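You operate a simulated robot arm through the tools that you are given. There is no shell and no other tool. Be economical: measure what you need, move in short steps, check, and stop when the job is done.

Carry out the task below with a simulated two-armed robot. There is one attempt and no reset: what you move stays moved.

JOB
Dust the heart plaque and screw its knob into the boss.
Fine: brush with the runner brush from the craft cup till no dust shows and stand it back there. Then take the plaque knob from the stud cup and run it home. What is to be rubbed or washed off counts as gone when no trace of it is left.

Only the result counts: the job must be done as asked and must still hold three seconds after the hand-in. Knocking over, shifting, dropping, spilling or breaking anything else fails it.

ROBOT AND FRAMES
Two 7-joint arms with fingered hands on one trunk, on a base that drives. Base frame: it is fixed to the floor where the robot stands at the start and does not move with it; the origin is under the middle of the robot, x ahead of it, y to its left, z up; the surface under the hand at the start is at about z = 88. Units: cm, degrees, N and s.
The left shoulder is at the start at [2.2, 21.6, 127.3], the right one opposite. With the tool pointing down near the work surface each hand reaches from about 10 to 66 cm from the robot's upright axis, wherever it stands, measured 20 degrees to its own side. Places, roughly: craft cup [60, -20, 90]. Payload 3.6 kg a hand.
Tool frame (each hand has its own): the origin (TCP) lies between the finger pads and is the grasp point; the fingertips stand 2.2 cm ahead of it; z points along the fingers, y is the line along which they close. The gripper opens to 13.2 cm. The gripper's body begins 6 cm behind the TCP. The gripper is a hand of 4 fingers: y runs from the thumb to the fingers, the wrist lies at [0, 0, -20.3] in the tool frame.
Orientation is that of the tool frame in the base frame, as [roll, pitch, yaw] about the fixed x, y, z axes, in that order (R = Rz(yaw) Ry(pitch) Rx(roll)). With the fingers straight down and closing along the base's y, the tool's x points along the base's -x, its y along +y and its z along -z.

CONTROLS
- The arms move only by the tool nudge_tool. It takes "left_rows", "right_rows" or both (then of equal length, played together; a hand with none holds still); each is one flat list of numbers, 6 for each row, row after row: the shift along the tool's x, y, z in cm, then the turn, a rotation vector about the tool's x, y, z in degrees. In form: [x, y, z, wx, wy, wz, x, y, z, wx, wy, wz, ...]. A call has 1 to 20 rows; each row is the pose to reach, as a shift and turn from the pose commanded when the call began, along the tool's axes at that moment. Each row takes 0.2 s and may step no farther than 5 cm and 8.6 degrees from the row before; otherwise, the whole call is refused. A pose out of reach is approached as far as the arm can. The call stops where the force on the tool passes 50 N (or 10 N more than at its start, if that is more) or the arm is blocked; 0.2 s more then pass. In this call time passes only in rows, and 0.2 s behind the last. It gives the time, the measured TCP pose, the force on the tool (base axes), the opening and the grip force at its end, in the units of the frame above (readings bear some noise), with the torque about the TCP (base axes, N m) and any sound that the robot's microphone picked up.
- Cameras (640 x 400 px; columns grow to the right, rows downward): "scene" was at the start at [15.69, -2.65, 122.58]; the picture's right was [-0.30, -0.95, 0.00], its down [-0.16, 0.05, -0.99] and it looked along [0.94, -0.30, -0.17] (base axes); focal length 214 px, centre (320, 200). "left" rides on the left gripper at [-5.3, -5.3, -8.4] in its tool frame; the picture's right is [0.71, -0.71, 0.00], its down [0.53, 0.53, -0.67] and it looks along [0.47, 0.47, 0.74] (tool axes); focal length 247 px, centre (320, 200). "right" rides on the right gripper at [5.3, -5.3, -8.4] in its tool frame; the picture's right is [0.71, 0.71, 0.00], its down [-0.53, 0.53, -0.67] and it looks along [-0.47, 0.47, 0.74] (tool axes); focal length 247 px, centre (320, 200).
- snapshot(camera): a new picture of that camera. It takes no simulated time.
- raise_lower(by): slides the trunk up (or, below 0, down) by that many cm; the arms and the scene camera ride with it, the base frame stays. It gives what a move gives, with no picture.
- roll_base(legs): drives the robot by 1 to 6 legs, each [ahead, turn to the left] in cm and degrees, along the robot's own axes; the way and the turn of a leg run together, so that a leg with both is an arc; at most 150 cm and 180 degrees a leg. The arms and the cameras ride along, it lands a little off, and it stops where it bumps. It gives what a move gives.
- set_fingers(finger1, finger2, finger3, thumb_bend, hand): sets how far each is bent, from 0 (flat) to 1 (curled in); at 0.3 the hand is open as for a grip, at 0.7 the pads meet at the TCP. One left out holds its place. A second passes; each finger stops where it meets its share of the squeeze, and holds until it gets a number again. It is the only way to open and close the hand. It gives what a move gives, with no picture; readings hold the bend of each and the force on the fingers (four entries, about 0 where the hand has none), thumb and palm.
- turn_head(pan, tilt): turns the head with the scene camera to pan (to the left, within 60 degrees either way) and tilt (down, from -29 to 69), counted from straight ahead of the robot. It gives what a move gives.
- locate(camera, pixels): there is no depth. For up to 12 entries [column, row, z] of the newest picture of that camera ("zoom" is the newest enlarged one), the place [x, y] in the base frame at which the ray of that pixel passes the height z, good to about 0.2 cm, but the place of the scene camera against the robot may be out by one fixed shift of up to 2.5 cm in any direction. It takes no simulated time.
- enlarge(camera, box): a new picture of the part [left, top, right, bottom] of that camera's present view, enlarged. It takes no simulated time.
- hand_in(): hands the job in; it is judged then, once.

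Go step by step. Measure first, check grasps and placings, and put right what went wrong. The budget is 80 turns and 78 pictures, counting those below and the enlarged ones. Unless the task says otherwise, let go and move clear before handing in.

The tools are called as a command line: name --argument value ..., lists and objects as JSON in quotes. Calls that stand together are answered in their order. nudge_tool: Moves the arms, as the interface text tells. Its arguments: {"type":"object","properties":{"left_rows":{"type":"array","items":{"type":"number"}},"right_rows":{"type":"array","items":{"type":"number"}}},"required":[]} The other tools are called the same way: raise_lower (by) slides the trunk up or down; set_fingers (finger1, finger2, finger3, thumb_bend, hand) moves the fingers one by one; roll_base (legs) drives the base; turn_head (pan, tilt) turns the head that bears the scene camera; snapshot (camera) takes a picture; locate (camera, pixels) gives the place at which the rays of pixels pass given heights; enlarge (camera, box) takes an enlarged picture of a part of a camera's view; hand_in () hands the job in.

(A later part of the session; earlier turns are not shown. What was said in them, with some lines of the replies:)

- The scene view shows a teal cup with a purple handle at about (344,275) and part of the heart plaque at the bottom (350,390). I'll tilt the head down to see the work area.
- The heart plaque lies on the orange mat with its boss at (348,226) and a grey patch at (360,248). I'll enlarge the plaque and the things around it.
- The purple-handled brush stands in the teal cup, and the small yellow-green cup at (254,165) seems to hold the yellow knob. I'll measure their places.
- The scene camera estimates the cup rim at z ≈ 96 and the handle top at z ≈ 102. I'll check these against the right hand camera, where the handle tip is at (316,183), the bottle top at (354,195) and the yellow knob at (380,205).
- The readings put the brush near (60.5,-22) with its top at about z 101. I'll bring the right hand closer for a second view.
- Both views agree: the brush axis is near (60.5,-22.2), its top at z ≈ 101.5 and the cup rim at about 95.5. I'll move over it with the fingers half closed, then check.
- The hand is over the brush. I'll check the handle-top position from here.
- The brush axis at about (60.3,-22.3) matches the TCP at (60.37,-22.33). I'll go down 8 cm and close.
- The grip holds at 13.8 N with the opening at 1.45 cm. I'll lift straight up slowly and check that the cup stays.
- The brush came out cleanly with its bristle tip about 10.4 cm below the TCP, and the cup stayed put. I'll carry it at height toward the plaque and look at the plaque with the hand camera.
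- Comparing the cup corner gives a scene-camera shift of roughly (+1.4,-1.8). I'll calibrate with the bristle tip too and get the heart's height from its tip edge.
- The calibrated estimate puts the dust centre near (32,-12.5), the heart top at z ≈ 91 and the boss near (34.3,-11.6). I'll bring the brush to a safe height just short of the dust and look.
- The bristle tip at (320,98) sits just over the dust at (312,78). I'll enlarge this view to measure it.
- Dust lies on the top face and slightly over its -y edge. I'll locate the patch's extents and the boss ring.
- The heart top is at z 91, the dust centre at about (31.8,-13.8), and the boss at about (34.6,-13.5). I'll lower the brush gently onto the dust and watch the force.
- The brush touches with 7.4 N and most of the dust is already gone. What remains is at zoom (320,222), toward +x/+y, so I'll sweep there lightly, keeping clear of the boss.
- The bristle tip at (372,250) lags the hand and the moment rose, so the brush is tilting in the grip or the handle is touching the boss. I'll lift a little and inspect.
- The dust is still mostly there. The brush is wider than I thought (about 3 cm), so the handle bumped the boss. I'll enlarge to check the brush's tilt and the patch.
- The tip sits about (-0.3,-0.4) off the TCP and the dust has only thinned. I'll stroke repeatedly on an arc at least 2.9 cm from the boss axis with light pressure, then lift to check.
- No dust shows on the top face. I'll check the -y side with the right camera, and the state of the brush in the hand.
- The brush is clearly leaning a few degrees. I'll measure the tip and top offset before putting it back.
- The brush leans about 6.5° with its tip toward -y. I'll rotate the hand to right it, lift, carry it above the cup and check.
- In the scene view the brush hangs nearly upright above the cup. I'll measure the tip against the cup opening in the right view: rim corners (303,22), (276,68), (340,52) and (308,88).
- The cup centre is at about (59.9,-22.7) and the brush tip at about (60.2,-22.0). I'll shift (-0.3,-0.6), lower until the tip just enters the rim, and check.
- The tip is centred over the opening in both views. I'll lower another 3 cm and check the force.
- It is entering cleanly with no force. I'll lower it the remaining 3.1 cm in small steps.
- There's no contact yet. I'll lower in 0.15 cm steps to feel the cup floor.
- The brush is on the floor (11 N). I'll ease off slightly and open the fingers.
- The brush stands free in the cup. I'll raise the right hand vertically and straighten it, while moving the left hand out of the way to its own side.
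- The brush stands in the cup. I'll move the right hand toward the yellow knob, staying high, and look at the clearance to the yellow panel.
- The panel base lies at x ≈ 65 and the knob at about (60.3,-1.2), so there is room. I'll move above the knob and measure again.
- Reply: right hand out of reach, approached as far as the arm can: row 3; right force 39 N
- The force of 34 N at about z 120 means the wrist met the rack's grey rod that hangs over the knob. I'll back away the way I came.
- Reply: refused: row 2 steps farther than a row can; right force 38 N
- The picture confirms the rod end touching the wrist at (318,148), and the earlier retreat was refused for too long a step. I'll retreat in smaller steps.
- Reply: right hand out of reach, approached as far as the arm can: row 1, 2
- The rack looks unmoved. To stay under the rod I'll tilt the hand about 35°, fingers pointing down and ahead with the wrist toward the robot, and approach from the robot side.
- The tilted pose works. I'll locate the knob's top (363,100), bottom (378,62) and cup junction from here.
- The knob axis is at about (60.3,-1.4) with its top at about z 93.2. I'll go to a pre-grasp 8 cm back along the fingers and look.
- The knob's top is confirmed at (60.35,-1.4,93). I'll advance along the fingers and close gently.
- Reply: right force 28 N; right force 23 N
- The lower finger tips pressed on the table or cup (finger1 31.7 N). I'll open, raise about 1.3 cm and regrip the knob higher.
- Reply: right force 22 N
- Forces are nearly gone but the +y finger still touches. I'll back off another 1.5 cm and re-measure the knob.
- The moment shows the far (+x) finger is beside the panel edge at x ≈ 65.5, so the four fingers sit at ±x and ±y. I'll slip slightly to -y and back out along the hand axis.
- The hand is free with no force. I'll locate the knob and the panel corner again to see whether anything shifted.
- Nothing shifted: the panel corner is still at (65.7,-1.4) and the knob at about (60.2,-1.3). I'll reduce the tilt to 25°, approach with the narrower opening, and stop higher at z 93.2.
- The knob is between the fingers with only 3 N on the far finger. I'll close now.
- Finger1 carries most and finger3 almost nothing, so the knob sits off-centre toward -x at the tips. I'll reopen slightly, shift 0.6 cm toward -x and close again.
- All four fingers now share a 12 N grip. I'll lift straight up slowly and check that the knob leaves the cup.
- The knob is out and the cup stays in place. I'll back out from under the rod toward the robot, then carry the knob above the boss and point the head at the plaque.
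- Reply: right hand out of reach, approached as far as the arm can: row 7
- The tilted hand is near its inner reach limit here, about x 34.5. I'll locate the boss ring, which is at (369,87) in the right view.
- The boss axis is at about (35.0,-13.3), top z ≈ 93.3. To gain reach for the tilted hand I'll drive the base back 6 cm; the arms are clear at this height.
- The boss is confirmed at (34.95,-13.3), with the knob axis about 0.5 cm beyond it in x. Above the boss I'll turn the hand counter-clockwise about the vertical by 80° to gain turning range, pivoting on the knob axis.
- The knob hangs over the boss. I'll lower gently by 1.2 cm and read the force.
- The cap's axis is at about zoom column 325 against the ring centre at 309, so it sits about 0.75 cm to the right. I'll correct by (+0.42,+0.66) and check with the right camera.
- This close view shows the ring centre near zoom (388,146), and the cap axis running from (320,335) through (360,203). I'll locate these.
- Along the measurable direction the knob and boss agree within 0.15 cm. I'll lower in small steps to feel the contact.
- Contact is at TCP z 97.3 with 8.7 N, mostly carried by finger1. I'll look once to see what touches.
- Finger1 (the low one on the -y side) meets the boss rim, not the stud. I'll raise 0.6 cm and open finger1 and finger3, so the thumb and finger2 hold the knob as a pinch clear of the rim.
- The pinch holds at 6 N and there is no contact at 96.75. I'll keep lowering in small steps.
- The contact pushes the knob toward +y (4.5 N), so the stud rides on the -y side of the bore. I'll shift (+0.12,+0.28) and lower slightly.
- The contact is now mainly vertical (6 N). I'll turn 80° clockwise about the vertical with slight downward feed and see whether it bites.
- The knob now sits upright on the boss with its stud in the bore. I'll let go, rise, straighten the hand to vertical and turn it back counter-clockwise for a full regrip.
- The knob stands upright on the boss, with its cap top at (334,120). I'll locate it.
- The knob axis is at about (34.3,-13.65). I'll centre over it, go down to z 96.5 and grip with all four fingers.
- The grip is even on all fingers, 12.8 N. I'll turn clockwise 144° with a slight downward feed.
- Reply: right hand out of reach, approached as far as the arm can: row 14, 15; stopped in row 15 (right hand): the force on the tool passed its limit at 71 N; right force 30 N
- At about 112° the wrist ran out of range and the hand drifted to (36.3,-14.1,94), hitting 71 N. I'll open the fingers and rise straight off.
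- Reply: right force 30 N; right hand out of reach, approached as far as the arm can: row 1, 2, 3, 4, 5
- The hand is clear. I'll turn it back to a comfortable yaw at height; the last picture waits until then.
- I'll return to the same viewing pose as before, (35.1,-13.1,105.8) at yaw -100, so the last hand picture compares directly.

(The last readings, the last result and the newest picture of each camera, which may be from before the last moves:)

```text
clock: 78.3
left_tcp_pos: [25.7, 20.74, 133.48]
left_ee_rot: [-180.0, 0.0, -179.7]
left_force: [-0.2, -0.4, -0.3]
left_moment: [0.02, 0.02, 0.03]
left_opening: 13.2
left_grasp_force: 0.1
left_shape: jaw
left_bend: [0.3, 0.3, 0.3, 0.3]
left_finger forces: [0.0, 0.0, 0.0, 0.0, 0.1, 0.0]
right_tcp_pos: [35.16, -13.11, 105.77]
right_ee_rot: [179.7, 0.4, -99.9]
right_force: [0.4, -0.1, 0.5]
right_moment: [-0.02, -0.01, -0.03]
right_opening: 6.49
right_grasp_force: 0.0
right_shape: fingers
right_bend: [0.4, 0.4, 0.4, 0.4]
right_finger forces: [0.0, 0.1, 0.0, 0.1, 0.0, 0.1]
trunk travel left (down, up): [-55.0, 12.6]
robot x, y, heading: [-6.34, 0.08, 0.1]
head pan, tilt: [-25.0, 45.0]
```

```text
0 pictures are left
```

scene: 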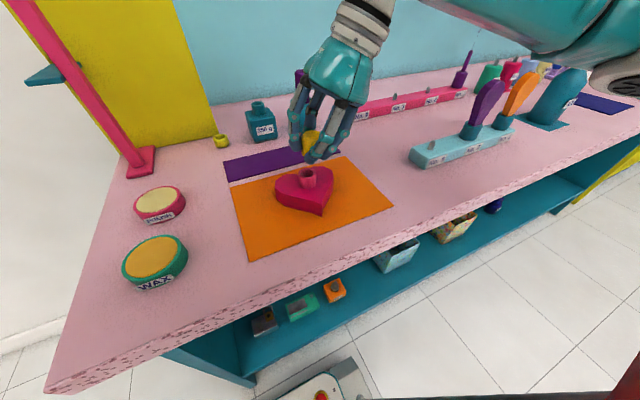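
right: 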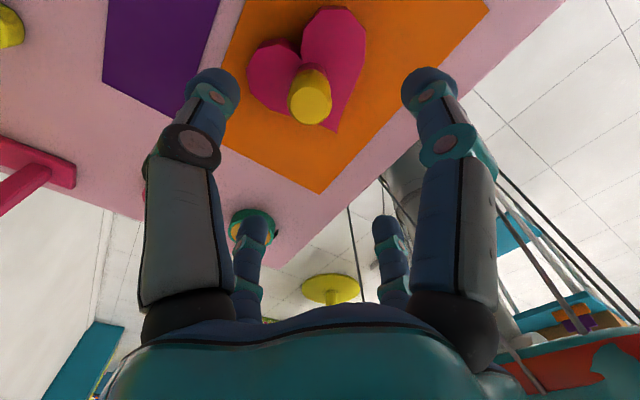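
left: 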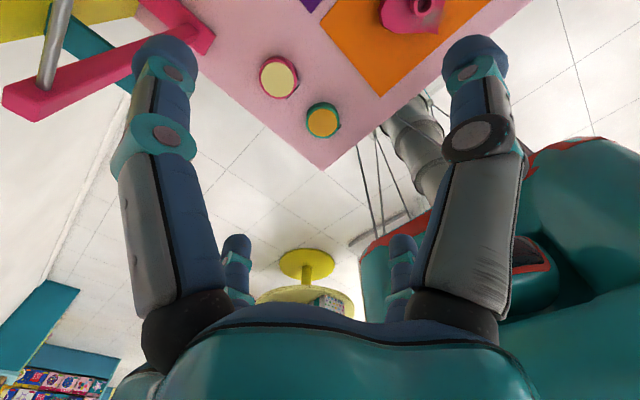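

The knob still stands in the boss. The heart turned a little and the cap top is now at (310,104). I'll locate it, since no pictures remain and the rest goes by force.

locate --camera "right" --pixels '[[311, 104, 96], [311, 104, 96.5], [311, 104, 97], [289, 98, 96.7], [332, 98, 96.7], [309, 66, 93.3], [293, 82, 94], [329, 80, 94], [336, 130, 88], [336, 125, 91]]'

```text
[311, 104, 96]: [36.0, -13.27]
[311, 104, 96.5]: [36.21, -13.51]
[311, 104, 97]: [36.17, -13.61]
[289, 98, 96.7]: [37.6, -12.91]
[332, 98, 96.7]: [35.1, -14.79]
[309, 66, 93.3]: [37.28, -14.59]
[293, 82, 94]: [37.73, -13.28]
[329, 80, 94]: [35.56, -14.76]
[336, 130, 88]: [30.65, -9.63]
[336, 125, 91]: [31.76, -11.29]
```

The knob axis is now at about (36.35,-13.6). I'll centre there, turn a further 40° counter-clockwise for range, go down and grip.

nudge_tool --right_rows '[0.14, -0.63, 0, 0, 0, -8, 0.28, -1.26, 0, 0, 0, -16, 0.28, -1.26, 0, 0, 0, -24, 0.28, -1.26, 0, 0, 0, -32, 0.28, -1.26, 0, 0, 0, -40, 0.28, -1.26, 3, 0, 0, -40, 0.28, -1.26, 6, 0, 0, -40, 0.28, -1.26, 8, 0, 0, -40, 0.28, -1.26, 9.2, 0, 0, -40]'

```text
clock: 80.3
left_tcp_pos: [25.68, 20.67, 133.51]
left_ee_rot: [179.9, -0.1, -179.7]
left_force: [1.1, 0.0, 0.1]
left_moment: [-0.04, 0.02, 0.04]
left_opening: 13.2
left_grasp_force: 0.2
left_shape: jaw
left_bend: [0.3, 0.3, 0.3, 0.3]
left_finger forces: [0.0, 0.0, 0.1, 0.0, 0.0, 0.0]
right_tcp_pos: [36.32, -13.41, 96.49]
right_ee_rot: [-180.0, 0.4, -60.0]
right_force: [0.3, 0.1, -0.6]
right_moment: [0.01, -0.01, 0.0]
right_opening: 6.46
right_grasp_force: 0.0
right_shape: fingers
right_bend: [0.4, 0.4, 0.4, 0.4]
right_finger forces: [0.0, 0.1, 0.0, 0.0, 0.1, 0.0]
trunk travel left (down, up): [-55.0, 12.6]
robot x, y, heading: [-6.05, 0.05, 0.0]
head pan, tilt: [-25.0, 45.0]
5 turns are left
```

Five turns remain, so I'll batch: grip, turn 120° clockwise, open, turn back and repeat, watching the moment about z.

set_fingers --hand "right" --finger1 0.7 --finger2 0.7 --finger3 0.7 --thumb_bend 0.7

nudge_tool --right_rows '[0, 0, 0.01, 0, 0, 8, 0, 0, 0.02, 0, 0, 16, 0, 0, 0.03, 0, 0, 24, 0, 0, 0.04, 0, 0, 32, 0, 0, 0.05, 0, 0, 40, 0, 0, 0.06, 0, 0, 48, 0, 0, 0.07, 0, 0, 56, 0, 0, 0.08, 0, 0, 64, 0, 0, 0.09, 0, 0, 72, 0, 0, 0.1, 0, 0, 80, 0, 0, 0.11, 0, 0, 88, 0, 0, 0.12, 0, 0, 96, 0, 0, 0.12, 0, 0, 104, 0, 0, 0.12, 0, 0, 112, 0, 0, 0.12, 0, 0, 120]'

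set_fingers --hand "right" --finger1 0.44 --finger2 0.44 --finger3 0.44 --thumb_bend 0.44

nudge_tool --right_rows '[0, 0, 0, 0, 0, -8, 0, 0, 0, 0, 0, -16, 0, 0, 0, 0, 0, -24, 0, 0, 0, 0, 0, -32, 0, 0, 0, 0, 0, -40, 0, 0, 0, 0, 0, -48, 0, 0, 0, 0, 0, -56, 0, 0, 0, 0, 0, -64, 0, 0, 0, 0, 0, -72, 0, 0, 0, 0, 0, -80, 0, 0, 0, 0, 0, -88, 0, 0, 0, 0, 0, -96, 0, 0, 0, 0, 0, -104, 0, 0, 0, 0, 0, -112, 0, 0, 0, 0, 0, -120]'

set_fingers --hand "right" --finger1 0.7 --finger2 0.7 --finger3 0.7 --thumb_bend 0.7

nudge_tool --right_rows '[0, 0, 0.01, 0, 0, 8, 0, 0, 0.02, 0, 0, 16, 0, 0, 0.03, 0, 0, 24, 0, 0, 0.04, 0, 0, 32, 0, 0, 0.05, 0, 0, 40, 0, 0, 0.06, 0, 0, 48, 0, 0, 0.07, 0, 0, 56, 0, 0, 0.08, 0, 0, 64, 0, 0, 0.09, 0, 0, 72, 0, 0, 0.1, 0, 0, 80, 0, 0, 0.11, 0, 0, 88, 0, 0, 0.12, 0, 0, 96, 0, 0, 0.12, 0, 0, 104, 0, 0, 0.12, 0, 0, 112, 0, 0, 0.12, 0, 0, 120]'

```text
clock: 81.3
left_tcp_pos: [25.86, 20.68, 133.45]
left_ee_rot: [179.9, -0.1, -179.7]
left_force: [-0.1, -0.3, 0.3]
left_moment: [-0.01, 0.01, -0.04]
left_opening: 13.16
left_grasp_force: 0.1
left_shape: jaw
left_bend: [0.3, 0.3, 0.3, 0.3]
left_finger forces: [0.0, 0.1, 0.1, 0.0, 0.1, 0.0]
right_tcp_pos: [36.19, -13.48, 96.59]
right_ee_rot: [-179.9, 0.3, -60.0]
right_force: [1.3, 1.9, 0.0]
right_moment: [0.05, -0.01, -0.01]
right_opening: 1.23
right_grasp_force: 13.4
right_shape: fingers
right_bend: [0.63, 0.62, 0.61, 0.63]
right_finger forces: [5.2, 5.8, 6.6, 0.0, 9.1, 0.0]
trunk travel left (down, up): [-55.0, 12.6]
robot x, y, heading: [-6.06, 0.03, 0.0]
head pan, tilt: [-25.0, 45.0]
```

```text
clock: 84.5
left_tcp_pos: [25.8, 20.5, 133.44]
left_ee_rot: [180.0, -0.1, -179.7]
left_force: [0.9, -0.9, 0.1]
left_moment: [0.0, 0.0, -0.02]
left_opening: 13.2
left_grasp_force: 0.1
left_shape: jaw
left_bend: [0.3, 0.3, 0.3, 0.3]
left_finger forces: [0.1, 0.0, 0.0, 0.1, 0.1, 0.0]
right_tcp_pos: [36.21, -13.61, 96.48]
right_ee_rot: [179.6, -0.2, 179.8]
right_force: [0.5, 0.2, 0.2]
right_moment: [0.04, -0.05, 0.09]
right_opening: 1.16
right_grasp_force: 13.5
right_shape: fingers
right_bend: [0.63, 0.62, 0.61, 0.63]
right_finger forces: [5.1, 8.3, 6.6, 0.0, 6.9, 0.0]
trunk travel left (down, up): [-55.0, 12.6]
robot x, y, heading: [-6.39, -0.1, -0.1]
head pan, tilt: [-25.0, 45.0]
```

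```text
clock: 85.5
left_tcp_pos: [25.71, 20.67, 133.51]
left_ee_rot: [-179.9, -0.1, -179.7]
left_force: [-0.2, 0.1, -0.3]
left_moment: [0.02, 0.0, 0.0]
left_opening: 13.18
left_grasp_force: 0.0
left_shape: jaw
left_bend: [0.3, 0.3, 0.3, 0.3]
left_finger forces: [0.1, 0.1, 0.1, 0.0, 0.1, 0.0]
right_tcp_pos: [36.27, -13.54, 96.44]
right_ee_rot: [179.7, -0.1, 180.0]
right_force: [-0.6, -0.3, 0.0]
right_moment: [0.01, 0.02, 0.0]
right_opening: 5.46
right_grasp_force: 0.0
right_shape: fingers
right_bend: [0.44, 0.44, 0.44, 0.44]
right_finger forces: [0.0, 0.0, 0.1, 0.0, 0.1, 0.0]
trunk travel left (down, up): [-55.0, 12.6]
robot x, y, heading: [-6.06, -0.08, 0.1]
head pan, tilt: [-25.0, 45.0]
```

```text
clock: 88.7
left_tcp_pos: [25.71, 20.58, 133.41]
left_ee_rot: [180.0, -0.1, -179.7]
left_force: [-0.1, 0.3, -0.5]
left_moment: [0.03, -0.01, -0.02]
left_opening: 13.19
left_grasp_force: 0.1
left_shape: jaw
left_bend: [0.3, 0.3, 0.3, 0.3]
left_finger forces: [0.0, 0.1, 0.1, 0.0, 0.0, 0.0]
right_tcp_pos: [36.34, -13.47, 96.43]
right_ee_rot: [-180.0, 0.5, -59.9]
right_force: [0.9, 0.2, 0.2]
right_moment: [-0.06, 0.02, -0.01]
right_opening: 5.46
right_grasp_force: 0.2
right_shape: fingers
right_bend: [0.44, 0.44, 0.44, 0.44]
right_finger forces: [0.1, 0.0, 0.0, 0.0, 0.0, 0.0]
trunk travel left (down, up): [-55.0, 12.6]
robot x, y, heading: [-5.97, -0.05, -0.0]
head pan, tilt: [-25.0, 45.0]
```

```text
clock: 89.7
left_tcp_pos: [25.7, 20.76, 133.45]
left_ee_rot: [180.0, 0.0, -179.7]
left_force: [0.2, 0.6, 0.0]
left_moment: [-0.03, -0.02, 0.0]
left_opening: 13.19
left_grasp_force: 0.0
left_shape: jaw
left_bend: [0.3, 0.3, 0.3, 0.3]
left_finger forces: [0.0, 0.1, 0.1, 0.1, 0.1, 0.0]
right_tcp_pos: [36.39, -13.5, 96.4]
right_ee_rot: [-180.0, 0.4, -60.0]
right_force: [1.8, 0.8, -0.4]
right_moment: [0.0, -0.05, 0.01]
right_opening: 1.43
right_grasp_force: 14.4
right_shape: fingers
right_bend: [0.62, 0.62, 0.62, 0.62]
right_finger forces: [6.2, 5.7, 6.2, 0.1, 10.2, 0.0]
trunk travel left (down, up): [-55.0, 12.6]
robot x, y, heading: [-6.1, -0.09, 0.1]
head pan, tilt: [-25.0, 45.0]
```

```text
clock: 92.9
left_tcp_pos: [25.73, 20.64, 133.46]
left_ee_rot: [179.9, 0.0, -179.7]
left_force: [0.1, 0.3, 0.9]
left_moment: [-0.01, 0.01, 0.01]
left_opening: 13.2
left_grasp_force: 0.0
left_shape: jaw
left_bend: [0.3, 0.3, 0.3, 0.3]
left_finger forces: [0.0, 0.0, 0.0, 0.0, 0.0, 0.0]
right_tcp_pos: [36.22, -13.54, 96.42]
right_ee_rot: [179.6, -0.2, 179.8]
right_force: [0.3, 0.0, 3.7]
right_moment: [0.0, -0.02, 0.35]
right_opening: 1.27
right_grasp_force: 15.7
right_shape: fingers
right_bend: [0.62, 0.62, 0.62, 0.63]
right_finger forces: [6.9, 8.0, 6.8, 0.1, 9.2, 0.0]
trunk travel left (down, up): [-55.0, 12.6]
robot x, y, heading: [-6.5, -0.01, 0.1]
head pan, tilt: [-25.0, 45.0]
4 turns are left
```

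The moment about z rose from 0.09 to 0.35 N m and the knob stopped sinking, so it is likely home. I'll do one more check cycle of 64° with no feed.

set_fingers --hand "right" --finger1 0.44 --finger2 0.44 --finger3 0.44 --thumb_bend 0.44

nudge_tool --right_rows '[0, 0, 0, 0, 0, -8, 0, 0, 0, 0, 0, -16, 0, 0, 0, 0, 0, -24, 0, 0, 0, 0, 0, -32, 0, 0, 0, 0, 0, -40, 0, 0, 0, 0, 0, -48, 0, 0, 0, 0, 0, -56, 0, 0, 0, 0, 0, -64]'

set_fingers --hand "right" --finger1 0.7 --finger2 0.7 --finger3 0.7 --thumb_bend 0.7

nudge_tool --right_rows '[0, 0, 0, 0, 0, 8, 0, 0, 0, 0, 0, 16]'

nudge_tool --right_rows '[0, 0, 0, 0, 0, 8, 0, 0, 0, 0, 0, 16, 0, 0, 0, 0, 0, 24, 0, 0, 0, 0, 0, 32, 0, 0, 0, 0, 0, 40, 0, 0, 0, 0, 0, 48]'

```text
clock: 93.9
left_tcp_pos: [25.79, 20.66, 133.43]
left_ee_rot: [-180.0, -0.1, -179.7]
left_force: [0.2, -0.6, 0.0]
left_moment: [0.03, 0.02, 0.01]
left_opening: 13.19
left_grasp_force: 0.1
left_shape: jaw
left_bend: [0.3, 0.3, 0.3, 0.3]
left_finger forces: [0.0, 0.0, 0.0, 0.1, 0.0, 0.1]
right_tcp_pos: [36.41, -13.59, 96.46]
right_ee_rot: [179.7, -0.2, -180.0]
right_force: [0.1, 0.2, -1.0]
right_moment: [0.0, 0.02, -0.03]
right_opening: 5.48
right_grasp_force: 0.1
right_shape: fingers
right_bend: [0.44, 0.44, 0.44, 0.44]
right_finger forces: [0.1, 0.0, 0.0, 0.0, 0.0, 0.0]
trunk travel left (down, up): [-55.0, 12.6]
robot x, y, heading: [-6.14, 0.18, 0.2]
head pan, tilt: [-25.0, 45.0]
```

```text
clock: 95.7
left_tcp_pos: [25.71, 20.64, 133.38]
left_ee_rot: [-180.0, -0.1, -179.7]
left_force: [0.1, -0.6, -1.0]
left_moment: [0.04, -0.01, 0.0]
left_opening: 13.19
left_grasp_force: 0.1
left_shape: jaw
left_bend: [0.3, 0.3, 0.3, 0.3]
left_finger forces: [0.0, 0.0, 0.0, 0.0, 0.0, 0.0]
right_tcp_pos: [36.21, -13.5, 96.29]
right_ee_rot: [179.6, 0.3, -116.0]
right_force: [-1.1, -0.1, 0.4]
right_moment: [-0.01, 0.05, -0.01]
right_opening: 5.47
right_grasp_force: 0.1
right_shape: fingers
right_bend: [0.44, 0.44, 0.44, 0.44]
right_finger forces: [0.1, 0.0, 0.1, 0.0, 0.0, 0.1]
trunk travel left (down, up): [-55.0, 12.6]
robot x, y, heading: [-6.01, 0.1, -0.1]
head pan, tilt: [-25.0, 45.0]
```

```text
clock: 96.7
left_tcp_pos: [25.82, 20.66, 133.43]
left_ee_rot: [-179.9, -0.1, -179.7]
left_force: [0.2, -0.3, 0.2]
left_moment: [-0.01, -0.01, -0.01]
left_opening: 13.18
left_grasp_force: 0.1
left_shape: jaw
left_bend: [0.3, 0.3, 0.3, 0.3]
left_finger forces: [0.0, 0.0, 0.0, 0.0, 0.0, 0.1]
right_tcp_pos: [36.37, -13.56, 96.25]
right_ee_rot: [179.8, 0.3, -116.1]
right_force: [0.3, 0.1, 0.1]
right_moment: [-0.04, -0.01, 0.01]
right_opening: 1.21
right_grasp_force: 13.2
right_shape: fingers
right_bend: [0.62, 0.62, 0.62, 0.63]
right_finger forces: [5.8, 6.3, 6.0, 0.1, 8.5, 0.0]
trunk travel left (down, up): [-55.0, 12.6]
robot x, y, heading: [-6.07, 0.31, 0.1]
head pan, tilt: [-25.0, 45.0]
```

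```text
clock: 97.3
left_tcp_pos: [25.78, 20.63, 133.44]
left_ee_rot: [180.0, 0.0, -179.8]
left_force: [0.4, 0.9, 0.1]
left_moment: [0.02, 0.02, -0.03]
left_opening: 13.19
left_grasp_force: 0.2
left_shape: jaw
left_bend: [0.3, 0.3, 0.3, 0.3]
left_finger forces: [0.0, 0.0, 0.0, 0.0, 0.0, 0.0]
right_tcp_pos: [36.26, -13.53, 96.5]
right_ee_rot: [179.6, 0.1, -132.1]
right_force: [-0.8, 0.7, -0.3]
right_moment: [0.0, 0.02, 0.19]
right_opening: 1.23
right_grasp_force: 14.4
right_shape: fingers
right_bend: [0.62, 0.61, 0.62, 0.63]
right_finger forces: [6.2, 7.0, 6.5, 0.1, 8.3, 0.0]
trunk travel left (down, up): [-55.0, 12.6]
robot x, y, heading: [-6.14, 0.1, 0.0]
head pan, tilt: [-25.0, 45.0]
```

```text
clock: 98.7
left_tcp_pos: [25.76, 20.65, 133.36]
left_ee_rot: [179.9, -0.1, -179.7]
left_force: [0.0, -0.3, 0.3]
left_moment: [-0.02, 0.0, -0.01]
left_opening: 13.19
left_grasp_force: 0.1
left_shape: jaw
left_bend: [0.3, 0.3, 0.3, 0.3]
left_finger forces: [0.1, 0.0, 0.0, 0.1, 0.0, 0.0]
right_tcp_pos: [36.29, -13.66, 96.34]
right_ee_rot: [179.6, -0.2, 179.9]
right_force: [0.7, 0.0, 0.6]
right_moment: [-0.01, 0.0, 0.11]
right_opening: 1.2
right_grasp_force: 14.0
right_shape: fingers
right_bend: [0.62, 0.61, 0.62, 0.63]
right_finger forces: [6.2, 7.1, 6.4, 0.0, 8.3, 0.0]
trunk travel left (down, up): [-55.0, 12.6]
robot x, y, heading: [-5.93, 0.35, -0.0]
head pan, tilt: [-25.0, 45.0]
3 turns are left
```

The moment fell back to 0.11 N m, which looks like running friction rather than a hard stop. I'll run several more 120° cycles in one batch and watch the moment.

set_fingers --hand "right" --finger1 0.44 --finger2 0.44 --finger3 0.44 --thumb_bend 0.44

nudge_tool --right_rows '[0, 0, 0, 0, 0, -8, 0, 0, 0, 0, 0, -16, 0, 0, 0, 0, 0, -24, 0, 0, 0, 0, 0, -32, 0, 0, 0, 0, 0, -40, 0, 0, 0, 0, 0, -48, 0, 0, 0, 0, 0, -56, 0, 0, 0, 0, 0, -64, 0, 0, 0, 0, 0, -72, 0, 0, 0, 0, 0, -80, 0, 0, 0, 0, 0, -88, 0, 0, 0, 0, 0, -96, 0, 0, 0, 0, 0, -104, 0, 0, 0, 0, 0, -112, 0, 0, 0, 0, 0, -120]'

set_fingers --hand "right" --finger1 0.7 --finger2 0.7 --finger3 0.7 --thumb_bend 0.7

nudge_tool --right_rows '[0, 0, 0, 0, 0, 8, 0, 0, 0.01, 0, 0, 16, 0, 0, 0.01, 0, 0, 24, 0, 0, 0.02, 0, 0, 32, 0, 0, 0.02, 0, 0, 40, 0, 0, 0.03, 0, 0, 48, 0, 0, 0.03, 0, 0, 56, 0, 0, 0.04, 0, 0, 64, 0, 0, 0.04, 0, 0, 72, 0, 0, 0.05, 0, 0, 80, 0, 0, 0.05, 0, 0, 88, 0, 0, 0.05, 0, 0, 96, 0, 0, 0.05, 0, 0, 104, 0, 0, 0.05, 0, 0, 112, 0, 0, 0.05, 0, 0, 120]'

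set_fingers --hand "right" --finger1 0.44 --finger2 0.44 --finger3 0.44 --thumb_bend 0.44

nudge_tool --right_rows '[0, 0, 0, 0, 0, -8, 0, 0, 0, 0, 0, -16, 0, 0, 0, 0, 0, -24, 0, 0, 0, 0, 0, -32, 0, 0, 0, 0, 0, -40, 0, 0, 0, 0, 0, -48, 0, 0, 0, 0, 0, -56, 0, 0, 0, 0, 0, -64, 0, 0, 0, 0, 0, -72, 0, 0, 0, 0, 0, -80, 0, 0, 0, 0, 0, -88, 0, 0, 0, 0, 0, -96, 0, 0, 0, 0, 0, -104, 0, 0, 0, 0, 0, -112, 0, 0, 0, 0, 0, -120]'

set_fingers --hand "right" --finger1 0.7 --finger2 0.7 --finger3 0.7 --thumb_bend 0.7

nudge_tool --right_rows '[0, 0, 0, 0, 0, 8, 0, 0, 0.01, 0, 0, 16, 0, 0, 0.01, 0, 0, 24, 0, 0, 0.02, 0, 0, 32, 0, 0, 0.02, 0, 0, 40, 0, 0, 0.03, 0, 0, 48, 0, 0, 0.03, 0, 0, 56, 0, 0, 0.04, 0, 0, 64, 0, 0, 0.04, 0, 0, 72, 0, 0, 0.05, 0, 0, 80, 0, 0, 0.05, 0, 0, 88, 0, 0, 0.05, 0, 0, 96, 0, 0, 0.05, 0, 0, 104, 0, 0, 0.05, 0, 0, 112, 0, 0, 0.05, 0, 0, 120]'

set_fingers --hand "right" --finger1 0.44 --finger2 0.44 --finger3 0.44 --thumb_bend 0.44

nudge_tool --right_rows '[0, 0, 0, 0, 0, -8, 0, 0, 0, 0, 0, -16, 0, 0, 0, 0, 0, -24, 0, 0, 0, 0, 0, -32, 0, 0, 0, 0, 0, -40, 0, 0, 0, 0, 0, -48, 0, 0, 0, 0, 0, -56, 0, 0, 0, 0, 0, -64, 0, 0, 0, 0, 0, -72, 0, 0, 0, 0, 0, -80, 0, 0, 0, 0, 0, -88, 0, 0, 0, 0, 0, -96, 0, 0, 0, 0, 0, -104, 0, 0, 0, 0, 0, -112, 0, 0, 0, 0, 0, -120]'

set_fingers --hand "right" --finger1 0.7 --finger2 0.7 --finger3 0.7 --thumb_bend 0.7

nudge_tool --right_rows '[0, 0, 0, 0, 0, 8, 0, 0, 0.01, 0, 0, 16, 0, 0, 0.01, 0, 0, 24, 0, 0, 0.02, 0, 0, 32, 0, 0, 0.02, 0, 0, 40, 0, 0, 0.03, 0, 0, 48, 0, 0, 0.03, 0, 0, 56, 0, 0, 0.04, 0, 0, 64, 0, 0, 0.04, 0, 0, 72, 0, 0, 0.05, 0, 0, 80, 0, 0, 0.05, 0, 0, 88, 0, 0, 0.05, 0, 0, 96, 0, 0, 0.05, 0, 0, 104, 0, 0, 0.05, 0, 0, 112, 0, 0, 0.05, 0, 0, 120]'

```text
clock: 99.7
left_tcp_pos: [25.77, 20.68, 133.44]
left_ee_rot: [-180.0, -0.1, -179.8]
left_force: [-0.1, -0.3, 0.1]
left_moment: [0.03, -0.01, -0.01]
left_opening: 13.17
left_grasp_force: 0.0
left_shape: jaw
left_bend: [0.3, 0.3, 0.3, 0.3]
left_finger forces: [0.0, 0.0, 0.1, 0.0, 0.0, 0.1]
right_tcp_pos: [36.15, -13.46, 96.3]
right_ee_rot: [179.6, -0.2, 180.0]
right_force: [0.2, -0.3, -0.2]
right_moment: [0.0, 0.03, 0.01]
right_opening: 5.47
right_grasp_force: 0.0
right_shape: fingers
right_bend: [0.44, 0.44, 0.44, 0.44]
right_finger forces: [0.1, 0.1, 0.1, 0.0, 0.0, 0.0]
trunk travel left (down, up): [-55.0, 12.6]
robot x, y, heading: [-6.3, 0.23, 0.2]
head pan, tilt: [-25.0, 45.0]
```

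```text
clock: 102.9
left_tcp_pos: [25.87, 20.56, 133.55]
left_ee_rot: [180.0, -0.2, -179.7]
left_force: [-0.2, 0.7, 0.5]
left_moment: [-0.02, -0.02, -0.02]
left_opening: 13.21
left_grasp_force: 0.0
left_shape: jaw
left_bend: [0.3, 0.3, 0.3, 0.3]
left_finger forces: [0.1, 0.0, 0.0, 0.1, 0.0, 0.0]
right_tcp_pos: [36.37, -13.5, 96.4]
right_ee_rot: [179.9, 0.4, -59.9]
right_force: [0.1, 0.8, -0.1]
right_moment: [0.03, 0.0, 0.02]
right_opening: 5.46
right_grasp_force: 0.1
right_shape: fingers
right_bend: [0.44, 0.44, 0.44, 0.44]
right_finger forces: [0.1, 0.0, 0.1, 0.0, 0.1, 0.0]
trunk travel left (down, up): [-55.0, 12.6]
robot x, y, heading: [-5.73, 0.32, 0.1]
head pan, tilt: [-25.0, 45.0]
```

```text
clock: 103.9
left_tcp_pos: [25.86, 20.65, 133.35]
left_ee_rot: [-180.0, -0.1, -179.8]
left_force: [0.8, 0.3, -0.1]
left_moment: [0.0, 0.02, 0.02]
left_opening: 13.22
left_grasp_force: 0.1
left_shape: jaw
left_bend: [0.3, 0.3, 0.3, 0.3]
left_finger forces: [0.0, 0.0, 0.0, 0.1, 0.0, 0.0]
right_tcp_pos: [36.3, -13.53, 96.42]
right_ee_rot: [180.0, 0.4, -60.0]
right_force: [1.3, 1.6, 0.0]
right_moment: [0.0, -0.04, 0.06]
right_opening: 1.29
right_grasp_force: 13.6
right_shape: fingers
right_bend: [0.62, 0.62, 0.61, 0.63]
right_finger forces: [5.5, 5.9, 6.4, 0.1, 9.3, 0.1]
trunk travel left (down, up): [-55.0, 12.6]
robot x, y, heading: [-6.14, -0.05, -0.0]
head pan, tilt: [-25.0, 45.0]
```

```text
clock: 107.1
left_tcp_pos: [25.77, 20.49, 133.44]
left_ee_rot: [-180.0, -0.1, -179.7]
left_force: [0.5, 0.9, -0.6]
left_moment: [-0.05, -0.01, 0.0]
left_opening: 13.21
left_grasp_force: 0.0
left_shape: jaw
left_bend: [0.3, 0.3, 0.3, 0.3]
left_finger forces: [0.0, 0.0, 0.0, 0.0, 0.0, 0.0]
right_tcp_pos: [36.38, -13.46, 96.35]
right_ee_rot: [179.6, -0.3, 179.8]
right_force: [-1.6, 1.2, -0.6]
right_moment: [0.01, -0.06, 0.18]
right_opening: 1.24
right_grasp_force: 14.6
right_shape: fingers
right_bend: [0.62, 0.62, 0.61, 0.63]
right_finger forces: [5.8, 8.0, 7.4, 0.1, 8.2, 0.0]
trunk travel left (down, up): [-55.0, 12.6]
robot x, y, heading: [-6.13, 0.07, 0.1]
head pan, tilt: [-25.0, 45.0]
```

```text
clock: 108.1
left_tcp_pos: [25.62, 20.63, 133.42]
left_ee_rot: [179.9, -0.1, -179.8]
left_force: [0.4, 0.6, 0.2]
left_moment: [-0.01, -0.01, -0.02]
left_opening: 13.18
left_grasp_force: 0.2
left_shape: jaw
left_bend: [0.3, 0.3, 0.3, 0.3]
left_finger forces: [0.0, 0.0, 0.0, 0.1, 0.0, 0.1]
right_tcp_pos: [36.33, -13.61, 96.3]
right_ee_rot: [179.6, -0.3, -180.0]
right_force: [-0.2, 0.3, -0.6]
right_moment: [-0.01, -0.02, 0.02]
right_opening: 5.47
right_grasp_force: 0.1
right_shape: fingers
right_bend: [0.44, 0.44, 0.44, 0.44]
right_finger forces: [0.0, 0.0, 0.0, 0.0, 0.0, 0.0]
trunk travel left (down, up): [-55.0, 12.6]
robot x, y, heading: [-6.0, 0.2, -0.0]
head pan, tilt: [-25.0, 45.0]
```

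```text
clock: 111.3
left_tcp_pos: [25.82, 20.62, 133.47]
left_ee_rot: [180.0, -0.1, -179.7]
left_force: [0.3, 0.2, -0.1]
left_moment: [0.02, 0.0, 0.03]
left_opening: 13.21
left_grasp_force: 0.0
left_shape: jaw
left_bend: [0.3, 0.3, 0.3, 0.3]
left_finger forces: [0.1, 0.0, 0.1, 0.0, 0.0, 0.0]
right_tcp_pos: [36.23, -13.47, 96.21]
right_ee_rot: [-180.0, 0.5, -59.9]
right_force: [0.0, 1.0, 0.4]
right_moment: [-0.05, 0.0, 0.02]
right_opening: 5.48
right_grasp_force: 0.0
right_shape: fingers
right_bend: [0.44, 0.44, 0.44, 0.44]
right_finger forces: [0.0, 0.0, 0.1, 0.0, 0.0, 0.0]
trunk travel left (down, up): [-55.0, 12.6]
robot x, y, heading: [-6.24, 0.2, 0.1]
head pan, tilt: [-25.0, 45.0]
```

```text
clock: 112.3
left_tcp_pos: [25.75, 20.66, 133.31]
left_ee_rot: [180.0, -0.1, -179.8]
left_force: [-0.2, -0.5, 0.3]
left_moment: [0.01, 0.01, 0.01]
left_opening: 13.2
left_grasp_force: 0.1
left_shape: jaw
left_bend: [0.3, 0.3, 0.3, 0.3]
left_finger forces: [0.0, 0.0, 0.0, 0.0, 0.0, 0.1]
right_tcp_pos: [36.31, -13.44, 96.25]
right_ee_rot: [180.0, 0.4, -60.0]
right_force: [2.1, 0.7, -0.7]
right_moment: [0.05, -0.06, 0.02]
right_opening: 1.44
right_grasp_force: 14.1
right_shape: fingers
right_bend: [0.62, 0.62, 0.62, 0.62]
right_finger forces: [6.4, 5.6, 6.1, 0.0, 10.1, 0.0]
trunk travel left (down, up): [-55.0, 12.6]
robot x, y, heading: [-6.27, 0.4, 0.1]
head pan, tilt: [-25.0, 45.0]
```

```text
clock: 115.5
left_tcp_pos: [25.67, 20.67, 133.54]
left_ee_rot: [179.9, -0.1, -179.7]
left_force: [0.1, 0.3, -0.3]
left_moment: [-0.01, -0.01, 0.04]
left_opening: 13.19
left_grasp_force: 0.0
left_shape: jaw
left_bend: [0.3, 0.3, 0.3, 0.3]
left_finger forces: [0.0, 0.0, 0.0, 0.0, 0.1, 0.0]
right_tcp_pos: [36.13, -13.47, 96.25]
right_ee_rot: [179.6, -0.1, 179.7]
right_force: [-0.6, 0.9, 0.0]
right_moment: [0.02, -0.01, 0.18]
right_opening: 1.28
right_grasp_force: 13.6
right_shape: fingers
right_bend: [0.62, 0.62, 0.62, 0.63]
right_finger forces: [6.1, 7.3, 6.0, 0.1, 8.2, 0.1]
trunk travel left (down, up): [-55.0, 12.6]
robot x, y, heading: [-6.02, 0.2, -0.0]
head pan, tilt: [-25.0, 45.0]
```

```text
clock: 116.5
left_tcp_pos: [25.75, 20.66, 133.36]
left_ee_rot: [179.9, -0.1, -179.7]
left_force: [-0.6, 0.5, -0.7]
left_moment: [0.0, -0.01, 0.03]
left_opening: 13.18
left_grasp_force: 0.1
left_shape: jaw
left_bend: [0.3, 0.3, 0.3, 0.3]
left_finger forces: [0.0, 0.1, 0.0, 0.0, 0.0, 0.0]
right_tcp_pos: [36.29, -13.54, 96.25]
right_ee_rot: [179.6, -0.2, -179.9]
right_force: [0.1, 0.4, 0.5]
right_moment: [0.0, 0.02, 0.01]
right_opening: 5.47
right_grasp_force: 0.0
right_shape: fingers
right_bend: [0.44, 0.44, 0.44, 0.44]
right_finger forces: [0.0, 0.0, 0.1, 0.1, 0.1, 0.0]
trunk travel left (down, up): [-55.0, 12.6]
robot x, y, heading: [-6.64, 0.67, 0.0]
head pan, tilt: [-25.0, 45.0]
```

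```text
clock: 119.7
left_tcp_pos: [25.76, 20.57, 133.33]
left_ee_rot: [180.0, -0.1, -179.7]
left_force: [0.0, 0.5, 0.3]
left_moment: [0.02, 0.02, -0.01]
left_opening: 13.19
left_grasp_force: 0.0
left_shape: jaw
left_bend: [0.3, 0.3, 0.3, 0.3]
left_finger forces: [0.0, 0.1, 0.1, 0.0, 0.0, 0.0]
right_tcp_pos: [36.32, -13.55, 96.25]
right_ee_rot: [-180.0, 0.4, -59.8]
right_force: [-0.7, -0.6, 0.5]
right_moment: [0.02, 0.01, -0.05]
right_opening: 5.44
right_grasp_force: 0.1
right_shape: fingers
right_bend: [0.44, 0.44, 0.44, 0.44]
right_finger forces: [0.0, 0.0, 0.0, 0.1, 0.1, 0.0]
trunk travel left (down, up): [-55.0, 12.6]
robot x, y, heading: [-5.96, 0.17, 0.1]
head pan, tilt: [-25.0, 45.0]
```

```text
clock: 120.7
left_tcp_pos: [25.88, 20.72, 133.5]
left_ee_rot: [-180.0, -0.1, -179.7]
left_force: [0.4, 0.0, 0.8]
left_moment: [0.0, 0.03, 0.02]
left_opening: 13.19
left_grasp_force: 0.0
left_shape: jaw
left_bend: [0.3, 0.3, 0.3, 0.3]
left_finger forces: [0.0, 0.1, 0.0, 0.1, 0.0, 0.0]
right_tcp_pos: [36.33, -13.58, 96.23]
right_ee_rot: [-180.0, 0.5, -59.9]
right_force: [0.3, 0.3, -1.3]
right_moment: [0.03, -0.01, 0.03]
right_opening: 1.26
right_grasp_force: 13.3
right_shape: fingers
right_bend: [0.62, 0.62, 0.62, 0.63]
right_finger forces: [5.7, 6.2, 6.0, 0.1, 8.6, 0.1]
trunk travel left (down, up): [-55.0, 12.6]
robot x, y, heading: [-5.89, 0.01, -0.2]
head pan, tilt: [-25.0, 45.0]
```

```text
clock: 123.9
left_tcp_pos: [25.67, 20.69, 133.41]
left_ee_rot: [-180.0, 0.0, -179.6]
left_force: [0.1, -0.4, 0.3]
left_moment: [0.0, -0.01, 0.0]
left_opening: 13.17
left_grasp_force: 0.0
left_shape: jaw
left_bend: [0.3, 0.3, 0.3, 0.3]
left_finger forces: [0.0, 0.0, 0.0, 0.0, 0.1, 0.1]
right_tcp_pos: [36.4, -13.64, 96.32]
right_ee_rot: [179.5, -0.2, 179.8]
right_force: [-0.2, 0.4, 1.7]
right_moment: [-0.01, -0.01, 0.25]
right_opening: 1.23
right_grasp_force: 15.5
right_shape: fingers
right_bend: [0.62, 0.62, 0.62, 0.63]
right_finger forces: [6.7, 7.8, 7.1, 0.1, 8.9, 0.0]
trunk travel left (down, up): [-55.0, 12.6]
robot x, y, heading: [-5.96, 0.25, -0.0]
head pan, tilt: [-25.0, 45.0]
2 turns are left
```

The moment is now 0.18–0.25 N m against 0.09 in the first run, with no further sinking, which points to the knob being home. I'll do two last cycles for certainty, then let go and rise clear.

set_fingers --hand "right" --finger1 0.44 --finger2 0.44 --finger3 0.44 --thumb_bend 0.44

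nudge_tool --right_rows '[0, 0, 0, 0, 0, -8, 0, 0, 0, 0, 0, -16, 0, 0, 0, 0, 0, -24, 0, 0, 0, 0, 0, -32, 0, 0, 0, 0, 0, -40, 0, 0, 0, 0, 0, -48, 0, 0, 0, 0, 0, -56, 0, 0, 0, 0, 0, -64, 0, 0, 0, 0, 0, -72, 0, 0, 0, 0, 0, -80, 0, 0, 0, 0, 0, -88, 0, 0, 0, 0, 0, -96, 0, 0, 0, 0, 0, -104, 0, 0, 0, 0, 0, -112, 0, 0, 0, 0, 0, -120]'

set_fingers --hand "right" --finger1 0.7 --finger2 0.7 --finger3 0.7 --thumb_bend 0.7

nudge_tool --right_rows '[0, 0, 0, 0, 0, 8, 0, 0, 0.01, 0, 0, 16, 0, 0, 0.01, 0, 0, 24, 0, 0, 0.02, 0, 0, 32, 0, 0, 0.02, 0, 0, 40, 0, 0, 0.03, 0, 0, 48, 0, 0, 0.03, 0, 0, 56, 0, 0, 0.04, 0, 0, 64, 0, 0, 0.04, 0, 0, 72, 0, 0, 0.05, 0, 0, 80, 0, 0, 0.05, 0, 0, 88, 0, 0, 0.05, 0, 0, 96, 0, 0, 0.05, 0, 0, 104, 0, 0, 0.05, 0, 0, 112, 0, 0, 0.05, 0, 0, 120]'

set_fingers --hand "right" --finger1 0.44 --finger2 0.44 --finger3 0.44 --thumb_bend 0.44

nudge_tool --right_rows '[0, 0, 0, 0, 0, -8, 0, 0, 0, 0, 0, -16, 0, 0, 0, 0, 0, -24, 0, 0, 0, 0, 0, -32, 0, 0, 0, 0, 0, -40, 0, 0, 0, 0, 0, -48, 0, 0, 0, 0, 0, -56, 0, 0, 0, 0, 0, -64, 0, 0, 0, 0, 0, -72, 0, 0, 0, 0, 0, -80, 0, 0, 0, 0, 0, -88, 0, 0, 0, 0, 0, -96, 0, 0, 0, 0, 0, -104, 0, 0, 0, 0, 0, -112, 0, 0, 0, 0, 0, -120]'

set_fingers --hand "right" --finger1 0.7 --finger2 0.7 --finger3 0.7 --thumb_bend 0.7

nudge_tool --right_rows '[0, 0, 0, 0, 0, 8, 0, 0, 0.01, 0, 0, 16, 0, 0, 0.01, 0, 0, 24, 0, 0, 0.02, 0, 0, 32, 0, 0, 0.02, 0, 0, 40, 0, 0, 0.03, 0, 0, 48, 0, 0, 0.03, 0, 0, 56, 0, 0, 0.04, 0, 0, 64, 0, 0, 0.04, 0, 0, 72, 0, 0, 0.05, 0, 0, 80, 0, 0, 0.05, 0, 0, 88, 0, 0, 0.05, 0, 0, 96, 0, 0, 0.05, 0, 0, 104, 0, 0, 0.05, 0, 0, 112, 0, 0, 0.05, 0, 0, 120]'

set_fingers --hand "right" --finger1 0.42 --finger2 0.42 --finger3 0.42 --thumb_bend 0.42

nudge_tool --right_rows '[0, 0, -1.5, 0, 0, 0, 0, 0, -4, 0, 0, 0, 0, 0, -8, 0, 0, 0, 0, 0, -12, 0, 0, 0]'

```text
clock: 124.9
left_tcp_pos: [25.68, 20.71, 133.4]
left_ee_rot: [-180.0, -0.1, -179.6]
left_force: [0.2, 0.0, 0.0]
left_moment: [-0.01, 0.06, -0.01]
left_opening: 13.18
left_grasp_force: 0.0
left_shape: jaw
left_bend: [0.3, 0.3, 0.3, 0.3]
left_finger forces: [0.0, 0.0, 0.1, 0.0, 0.0, 0.0]
right_tcp_pos: [36.28, -13.55, 96.16]
right_ee_rot: [179.5, -0.2, -180.0]
right_force: [0.0, -0.7, -0.7]
right_moment: [0.0, -0.02, 0.02]
right_opening: 5.51
right_grasp_force: 0.1
right_shape: fingers
right_bend: [0.44, 0.44, 0.44, 0.44]
right_finger forces: [0.0, 0.1, 0.0, 0.1, 0.1, 0.0]
trunk travel left (down, up): [-55.0, 12.6]
robot x, y, heading: [-6.0, 0.33, 0.1]
head pan, tilt: [-25.0, 45.0]
```

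```text
clock: 128.1
left_tcp_pos: [25.76, 20.71, 133.41]
left_ee_rot: [-179.9, 0.0, -179.6]
left_force: [-0.3, 0.4, 0.0]
left_moment: [0.03, -0.04, -0.03]
left_opening: 13.19
left_grasp_force: 0.1
left_shape: jaw
left_bend: [0.3, 0.3, 0.3, 0.3]
left_finger forces: [0.0, 0.0, 0.0, 0.0, 0.1, 0.0]
right_tcp_pos: [36.25, -13.56, 96.15]
right_ee_rot: [-180.0, 0.5, -59.8]
right_force: [-0.2, -0.2, 1.0]
right_moment: [0.0, 0.0, 0.03]
right_opening: 5.48
right_grasp_force: 0.2
right_shape: fingers
right_bend: [0.44, 0.44, 0.44, 0.44]
right_finger forces: [0.0, 0.0, 0.0, 0.0, 0.0, 0.0]
trunk travel left (down, up): [-55.0, 12.6]
robot x, y, heading: [-6.13, 0.46, 0.1]
head pan, tilt: [-25.0, 45.0]
```

```text
clock: 129.1
left_tcp_pos: [25.8, 20.67, 133.43]
left_ee_rot: [-180.0, -0.1, -179.7]
left_force: [-0.5, -0.2, 1.0]
left_moment: [-0.03, 0.0, 0.0]
left_opening: 13.21
left_grasp_force: 0.2
left_shape: jaw
left_bend: [0.3, 0.3, 0.3, 0.3]
left_finger forces: [0.0, 0.0, 0.0, 0.0, 0.0, 0.0]
right_tcp_pos: [36.43, -13.63, 96.2]
right_ee_rot: [180.0, 0.4, -60.0]
right_force: [1.5, 1.0, 0.4]
right_moment: [0.03, -0.01, 0.09]
right_opening: 1.31
right_grasp_force: 13.3
right_shape: fingers
right_bend: [0.62, 0.62, 0.62, 0.63]
right_finger forces: [5.8, 6.1, 6.4, 0.0, 9.3, 0.1]
trunk travel left (down, up): [-55.0, 12.6]
robot x, y, heading: [-5.95, 0.21, -0.1]
head pan, tilt: [-25.0, 45.0]
```

```text
clock: 132.3
left_tcp_pos: [25.69, 20.7, 133.43]
left_ee_rot: [179.9, 0.0, -179.7]
left_force: [0.7, -0.4, -0.2]
left_moment: [0.0, -0.04, 0.03]
left_opening: 13.22
left_grasp_force: 0.1
left_shape: jaw
left_bend: [0.3, 0.3, 0.3, 0.3]
left_finger forces: [0.0, 0.0, 0.0, 0.0, 0.0, 0.1]
right_tcp_pos: [36.27, -13.57, 96.11]
right_ee_rot: [179.6, -0.2, 179.8]
right_force: [-1.0, 0.2, 0.9]
right_moment: [0.03, 0.03, 0.21]
right_opening: 1.21
right_grasp_force: 13.3
right_shape: fingers
right_bend: [0.62, 0.62, 0.62, 0.64]
right_finger forces: [5.7, 7.0, 5.9, 0.1, 7.7, 0.0]
trunk travel left (down, up): [-55.0, 12.6]
robot x, y, heading: [-6.1, 0.22, -0.1]
head pan, tilt: [-25.0, 45.0]
```

```text
clock: 133.3
left_tcp_pos: [25.68, 20.64, 133.45]
left_ee_rot: [180.0, -0.1, -179.8]
left_force: [-0.1, -0.1, -0.3]
left_moment: [0.0, 0.03, 0.0]
left_opening: 13.17
left_grasp_force: 0.1
left_shape: jaw
left_bend: [0.3, 0.3, 0.3, 0.3]
left_finger forces: [0.0, 0.0, 0.1, 0.1, 0.1, 0.1]
right_tcp_pos: [36.27, -13.51, 96.18]
right_ee_rot: [179.6, -0.1, -180.0]
right_force: [0.0, -1.0, 0.9]
right_moment: [-0.03, 0.0, -0.02]
right_opening: 5.45
right_grasp_force: 0.1
right_shape: fingers
right_bend: [0.44, 0.44, 0.44, 0.44]
right_finger forces: [0.1, 0.0, 0.0, 0.0, 0.0, 0.0]
trunk travel left (down, up): [-55.0, 12.6]
robot x, y, heading: [-6.0, 0.47, 0.0]
head pan, tilt: [-25.0, 45.0]
```

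```text
clock: 136.5
left_tcp_pos: [25.8, 20.6, 133.37]
left_ee_rot: [-180.0, -0.1, -179.7]
left_force: [-0.5, 0.6, -0.5]
left_moment: [-0.01, 0.0, -0.03]
left_opening: 13.2
left_grasp_force: 0.1
left_shape: jaw
left_bend: [0.3, 0.3, 0.3, 0.3]
left_finger forces: [0.0, 0.0, 0.0, 0.0, 0.1, 0.1]
right_tcp_pos: [36.4, -13.55, 96.13]
right_ee_rot: [179.9, 0.5, -59.9]
right_force: [0.7, -0.3, -0.8]
right_moment: [-0.02, -0.01, -0.03]
right_opening: 5.46
right_grasp_force: 0.0
right_shape: fingers
right_bend: [0.44, 0.44, 0.44, 0.44]
right_finger forces: [0.0, 0.0, 0.0, 0.0, 0.0, 0.1]
trunk travel left (down, up): [-55.0, 12.6]
robot x, y, heading: [-6.13, 0.05, 0.2]
head pan, tilt: [-25.0, 45.0]
```

```text
clock: 137.5
left_tcp_pos: [25.76, 20.76, 133.37]
left_ee_rot: [-180.0, 0.0, -179.7]
left_force: [0.1, 0.3, -0.1]
left_moment: [-0.02, 0.01, 0.0]
left_opening: 13.17
left_grasp_force: 0.0
left_shape: jaw
left_bend: [0.3, 0.3, 0.3, 0.3]
left_finger forces: [0.0, 0.0, 0.1, 0.1, 0.0, 0.1]
right_tcp_pos: [36.34, -13.57, 96.11]
right_ee_rot: [-180.0, 0.4, -60.0]
right_force: [1.7, 0.9, 0.0]
right_moment: [0.02, -0.04, -0.02]
right_opening: 1.24
right_grasp_force: 13.8
right_shape: fingers
right_bend: [0.63, 0.62, 0.61, 0.63]
right_finger forces: [5.6, 5.9, 6.4, 0.0, 9.1, 0.1]
trunk travel left (down, up): [-55.0, 12.6]
robot x, y, heading: [-6.26, 0.28, 0.0]
head pan, tilt: [-25.0, 45.0]
```

```text
clock: 140.7
left_tcp_pos: [25.69, 20.61, 133.43]
left_ee_rot: [180.0, 0.0, -179.7]
left_force: [0.4, -0.4, 0.2]
left_moment: [-0.05, 0.03, -0.03]
left_opening: 13.2
left_grasp_force: 0.0
left_shape: jaw
left_bend: [0.3, 0.3, 0.3, 0.3]
left_finger forces: [0.0, 0.1, 0.0, 0.0, 0.0, 0.0]
right_tcp_pos: [36.21, -13.51, 96.21]
right_ee_rot: [179.6, -0.2, 179.8]
right_force: [0.8, 1.1, -0.6]
right_moment: [0.0, 0.0, 0.19]
right_opening: 1.19
right_grasp_force: 13.7
right_shape: fingers
right_bend: [0.62, 0.62, 0.62, 0.63]
right_finger forces: [5.8, 6.5, 6.3, 0.0, 8.6, 0.0]
trunk travel left (down, up): [-55.0, 12.6]
robot x, y, heading: [-6.12, 0.58, 0.0]
head pan, tilt: [-25.0, 45.0]
```

```text
clock: 141.7
left_tcp_pos: [25.77, 20.58, 133.54]
left_ee_rot: [180.0, -0.1, -179.7]
left_force: [-0.4, 0.2, 0.4]
left_moment: [-0.01, 0.0, 0.02]
left_opening: 13.18
left_grasp_force: 0.2
left_shape: jaw
left_bend: [0.3, 0.3, 0.3, 0.3]
left_finger forces: [0.0, 0.0, 0.0, 0.1, 0.1, 0.0]
right_tcp_pos: [36.29, -13.49, 96.06]
right_ee_rot: [179.6, -0.2, 179.9]
right_force: [-0.1, 0.4, 0.7]
right_moment: [0.0, 0.03, -0.01]
right_opening: 5.94
right_grasp_force: 0.1
right_shape: fingers
right_bend: [0.42, 0.42, 0.42, 0.42]
right_finger forces: [0.0, 0.0, 0.0, 0.1, 0.0, 0.0]
trunk travel left (down, up): [-55.0, 12.6]
robot x, y, heading: [-5.82, -0.12, 0.1]
head pan, tilt: [-25.0, 45.0]
```

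```text
clock: 142.7
left_tcp_pos: [25.77, 20.52, 133.47]
left_ee_rot: [-179.9, -0.1, -179.7]
left_force: [-1.0, -0.5, 0.1]
left_moment: [0.0, 0.0, -0.02]
left_opening: 13.2
left_grasp_force: 0.0
left_shape: jaw
left_bend: [0.3, 0.3, 0.3, 0.3]
left_finger forces: [0.1, 0.1, 0.0, 0.0, 0.0, 0.0]
right_tcp_pos: [36.3, -13.63, 108.05]
right_ee_rot: [179.5, -0.2, 179.9]
right_force: [0.9, 0.8, 0.6]
right_moment: [-0.01, 0.01, 0.0]
right_opening: 5.96
right_grasp_force: 0.0
right_shape: fingers
right_bend: [0.42, 0.42, 0.42, 0.42]
right_finger forces: [0.0, 0.1, 0.0, 0.0, 0.0, 0.0]
trunk travel left (down, up): [-55.0, 12.6]
robot x, y, heading: [-6.1, 0.41, 0.0]
head pan, tilt: [-25.0, 45.0]
1 turns are left
```

The knob took repeated turns with a steady end moment of about 0.2 N m, and the hand is open and clear at z 108, so I'm handing in on the last turn.

hand_in

```text
The job is handed in.
```

I handed the job in: the dust is gone and the brush is back in its cup, but I couldn't confirm that the knob is fully home.

- **Dust:** after brushing, no dust showed on the top of the plaque in the scene view. The right camera's partial view of the side edge also looked clean.
- **Brush:** it stands in the craft cup, and the cup stayed in place.
- **Knob:** it stands upright on the boss and took six and a half full 120° clockwise turns. The turning moment rose from 0.09 to about 0.2 N m, and the knob showed no sign of sinking further. That suggests it is home, but I had no pictures left to check. The plaque may have been turning with it instead.
- **Bumps:** the wrist hit the rack's rod at about 34 N, and a finger pressed against the yellow panel. Neither looked moved afterwards.
- **Plaque moved:** the plaque itself slid about 1–2 cm on its mat and turned about 25° while I fitted the knob.
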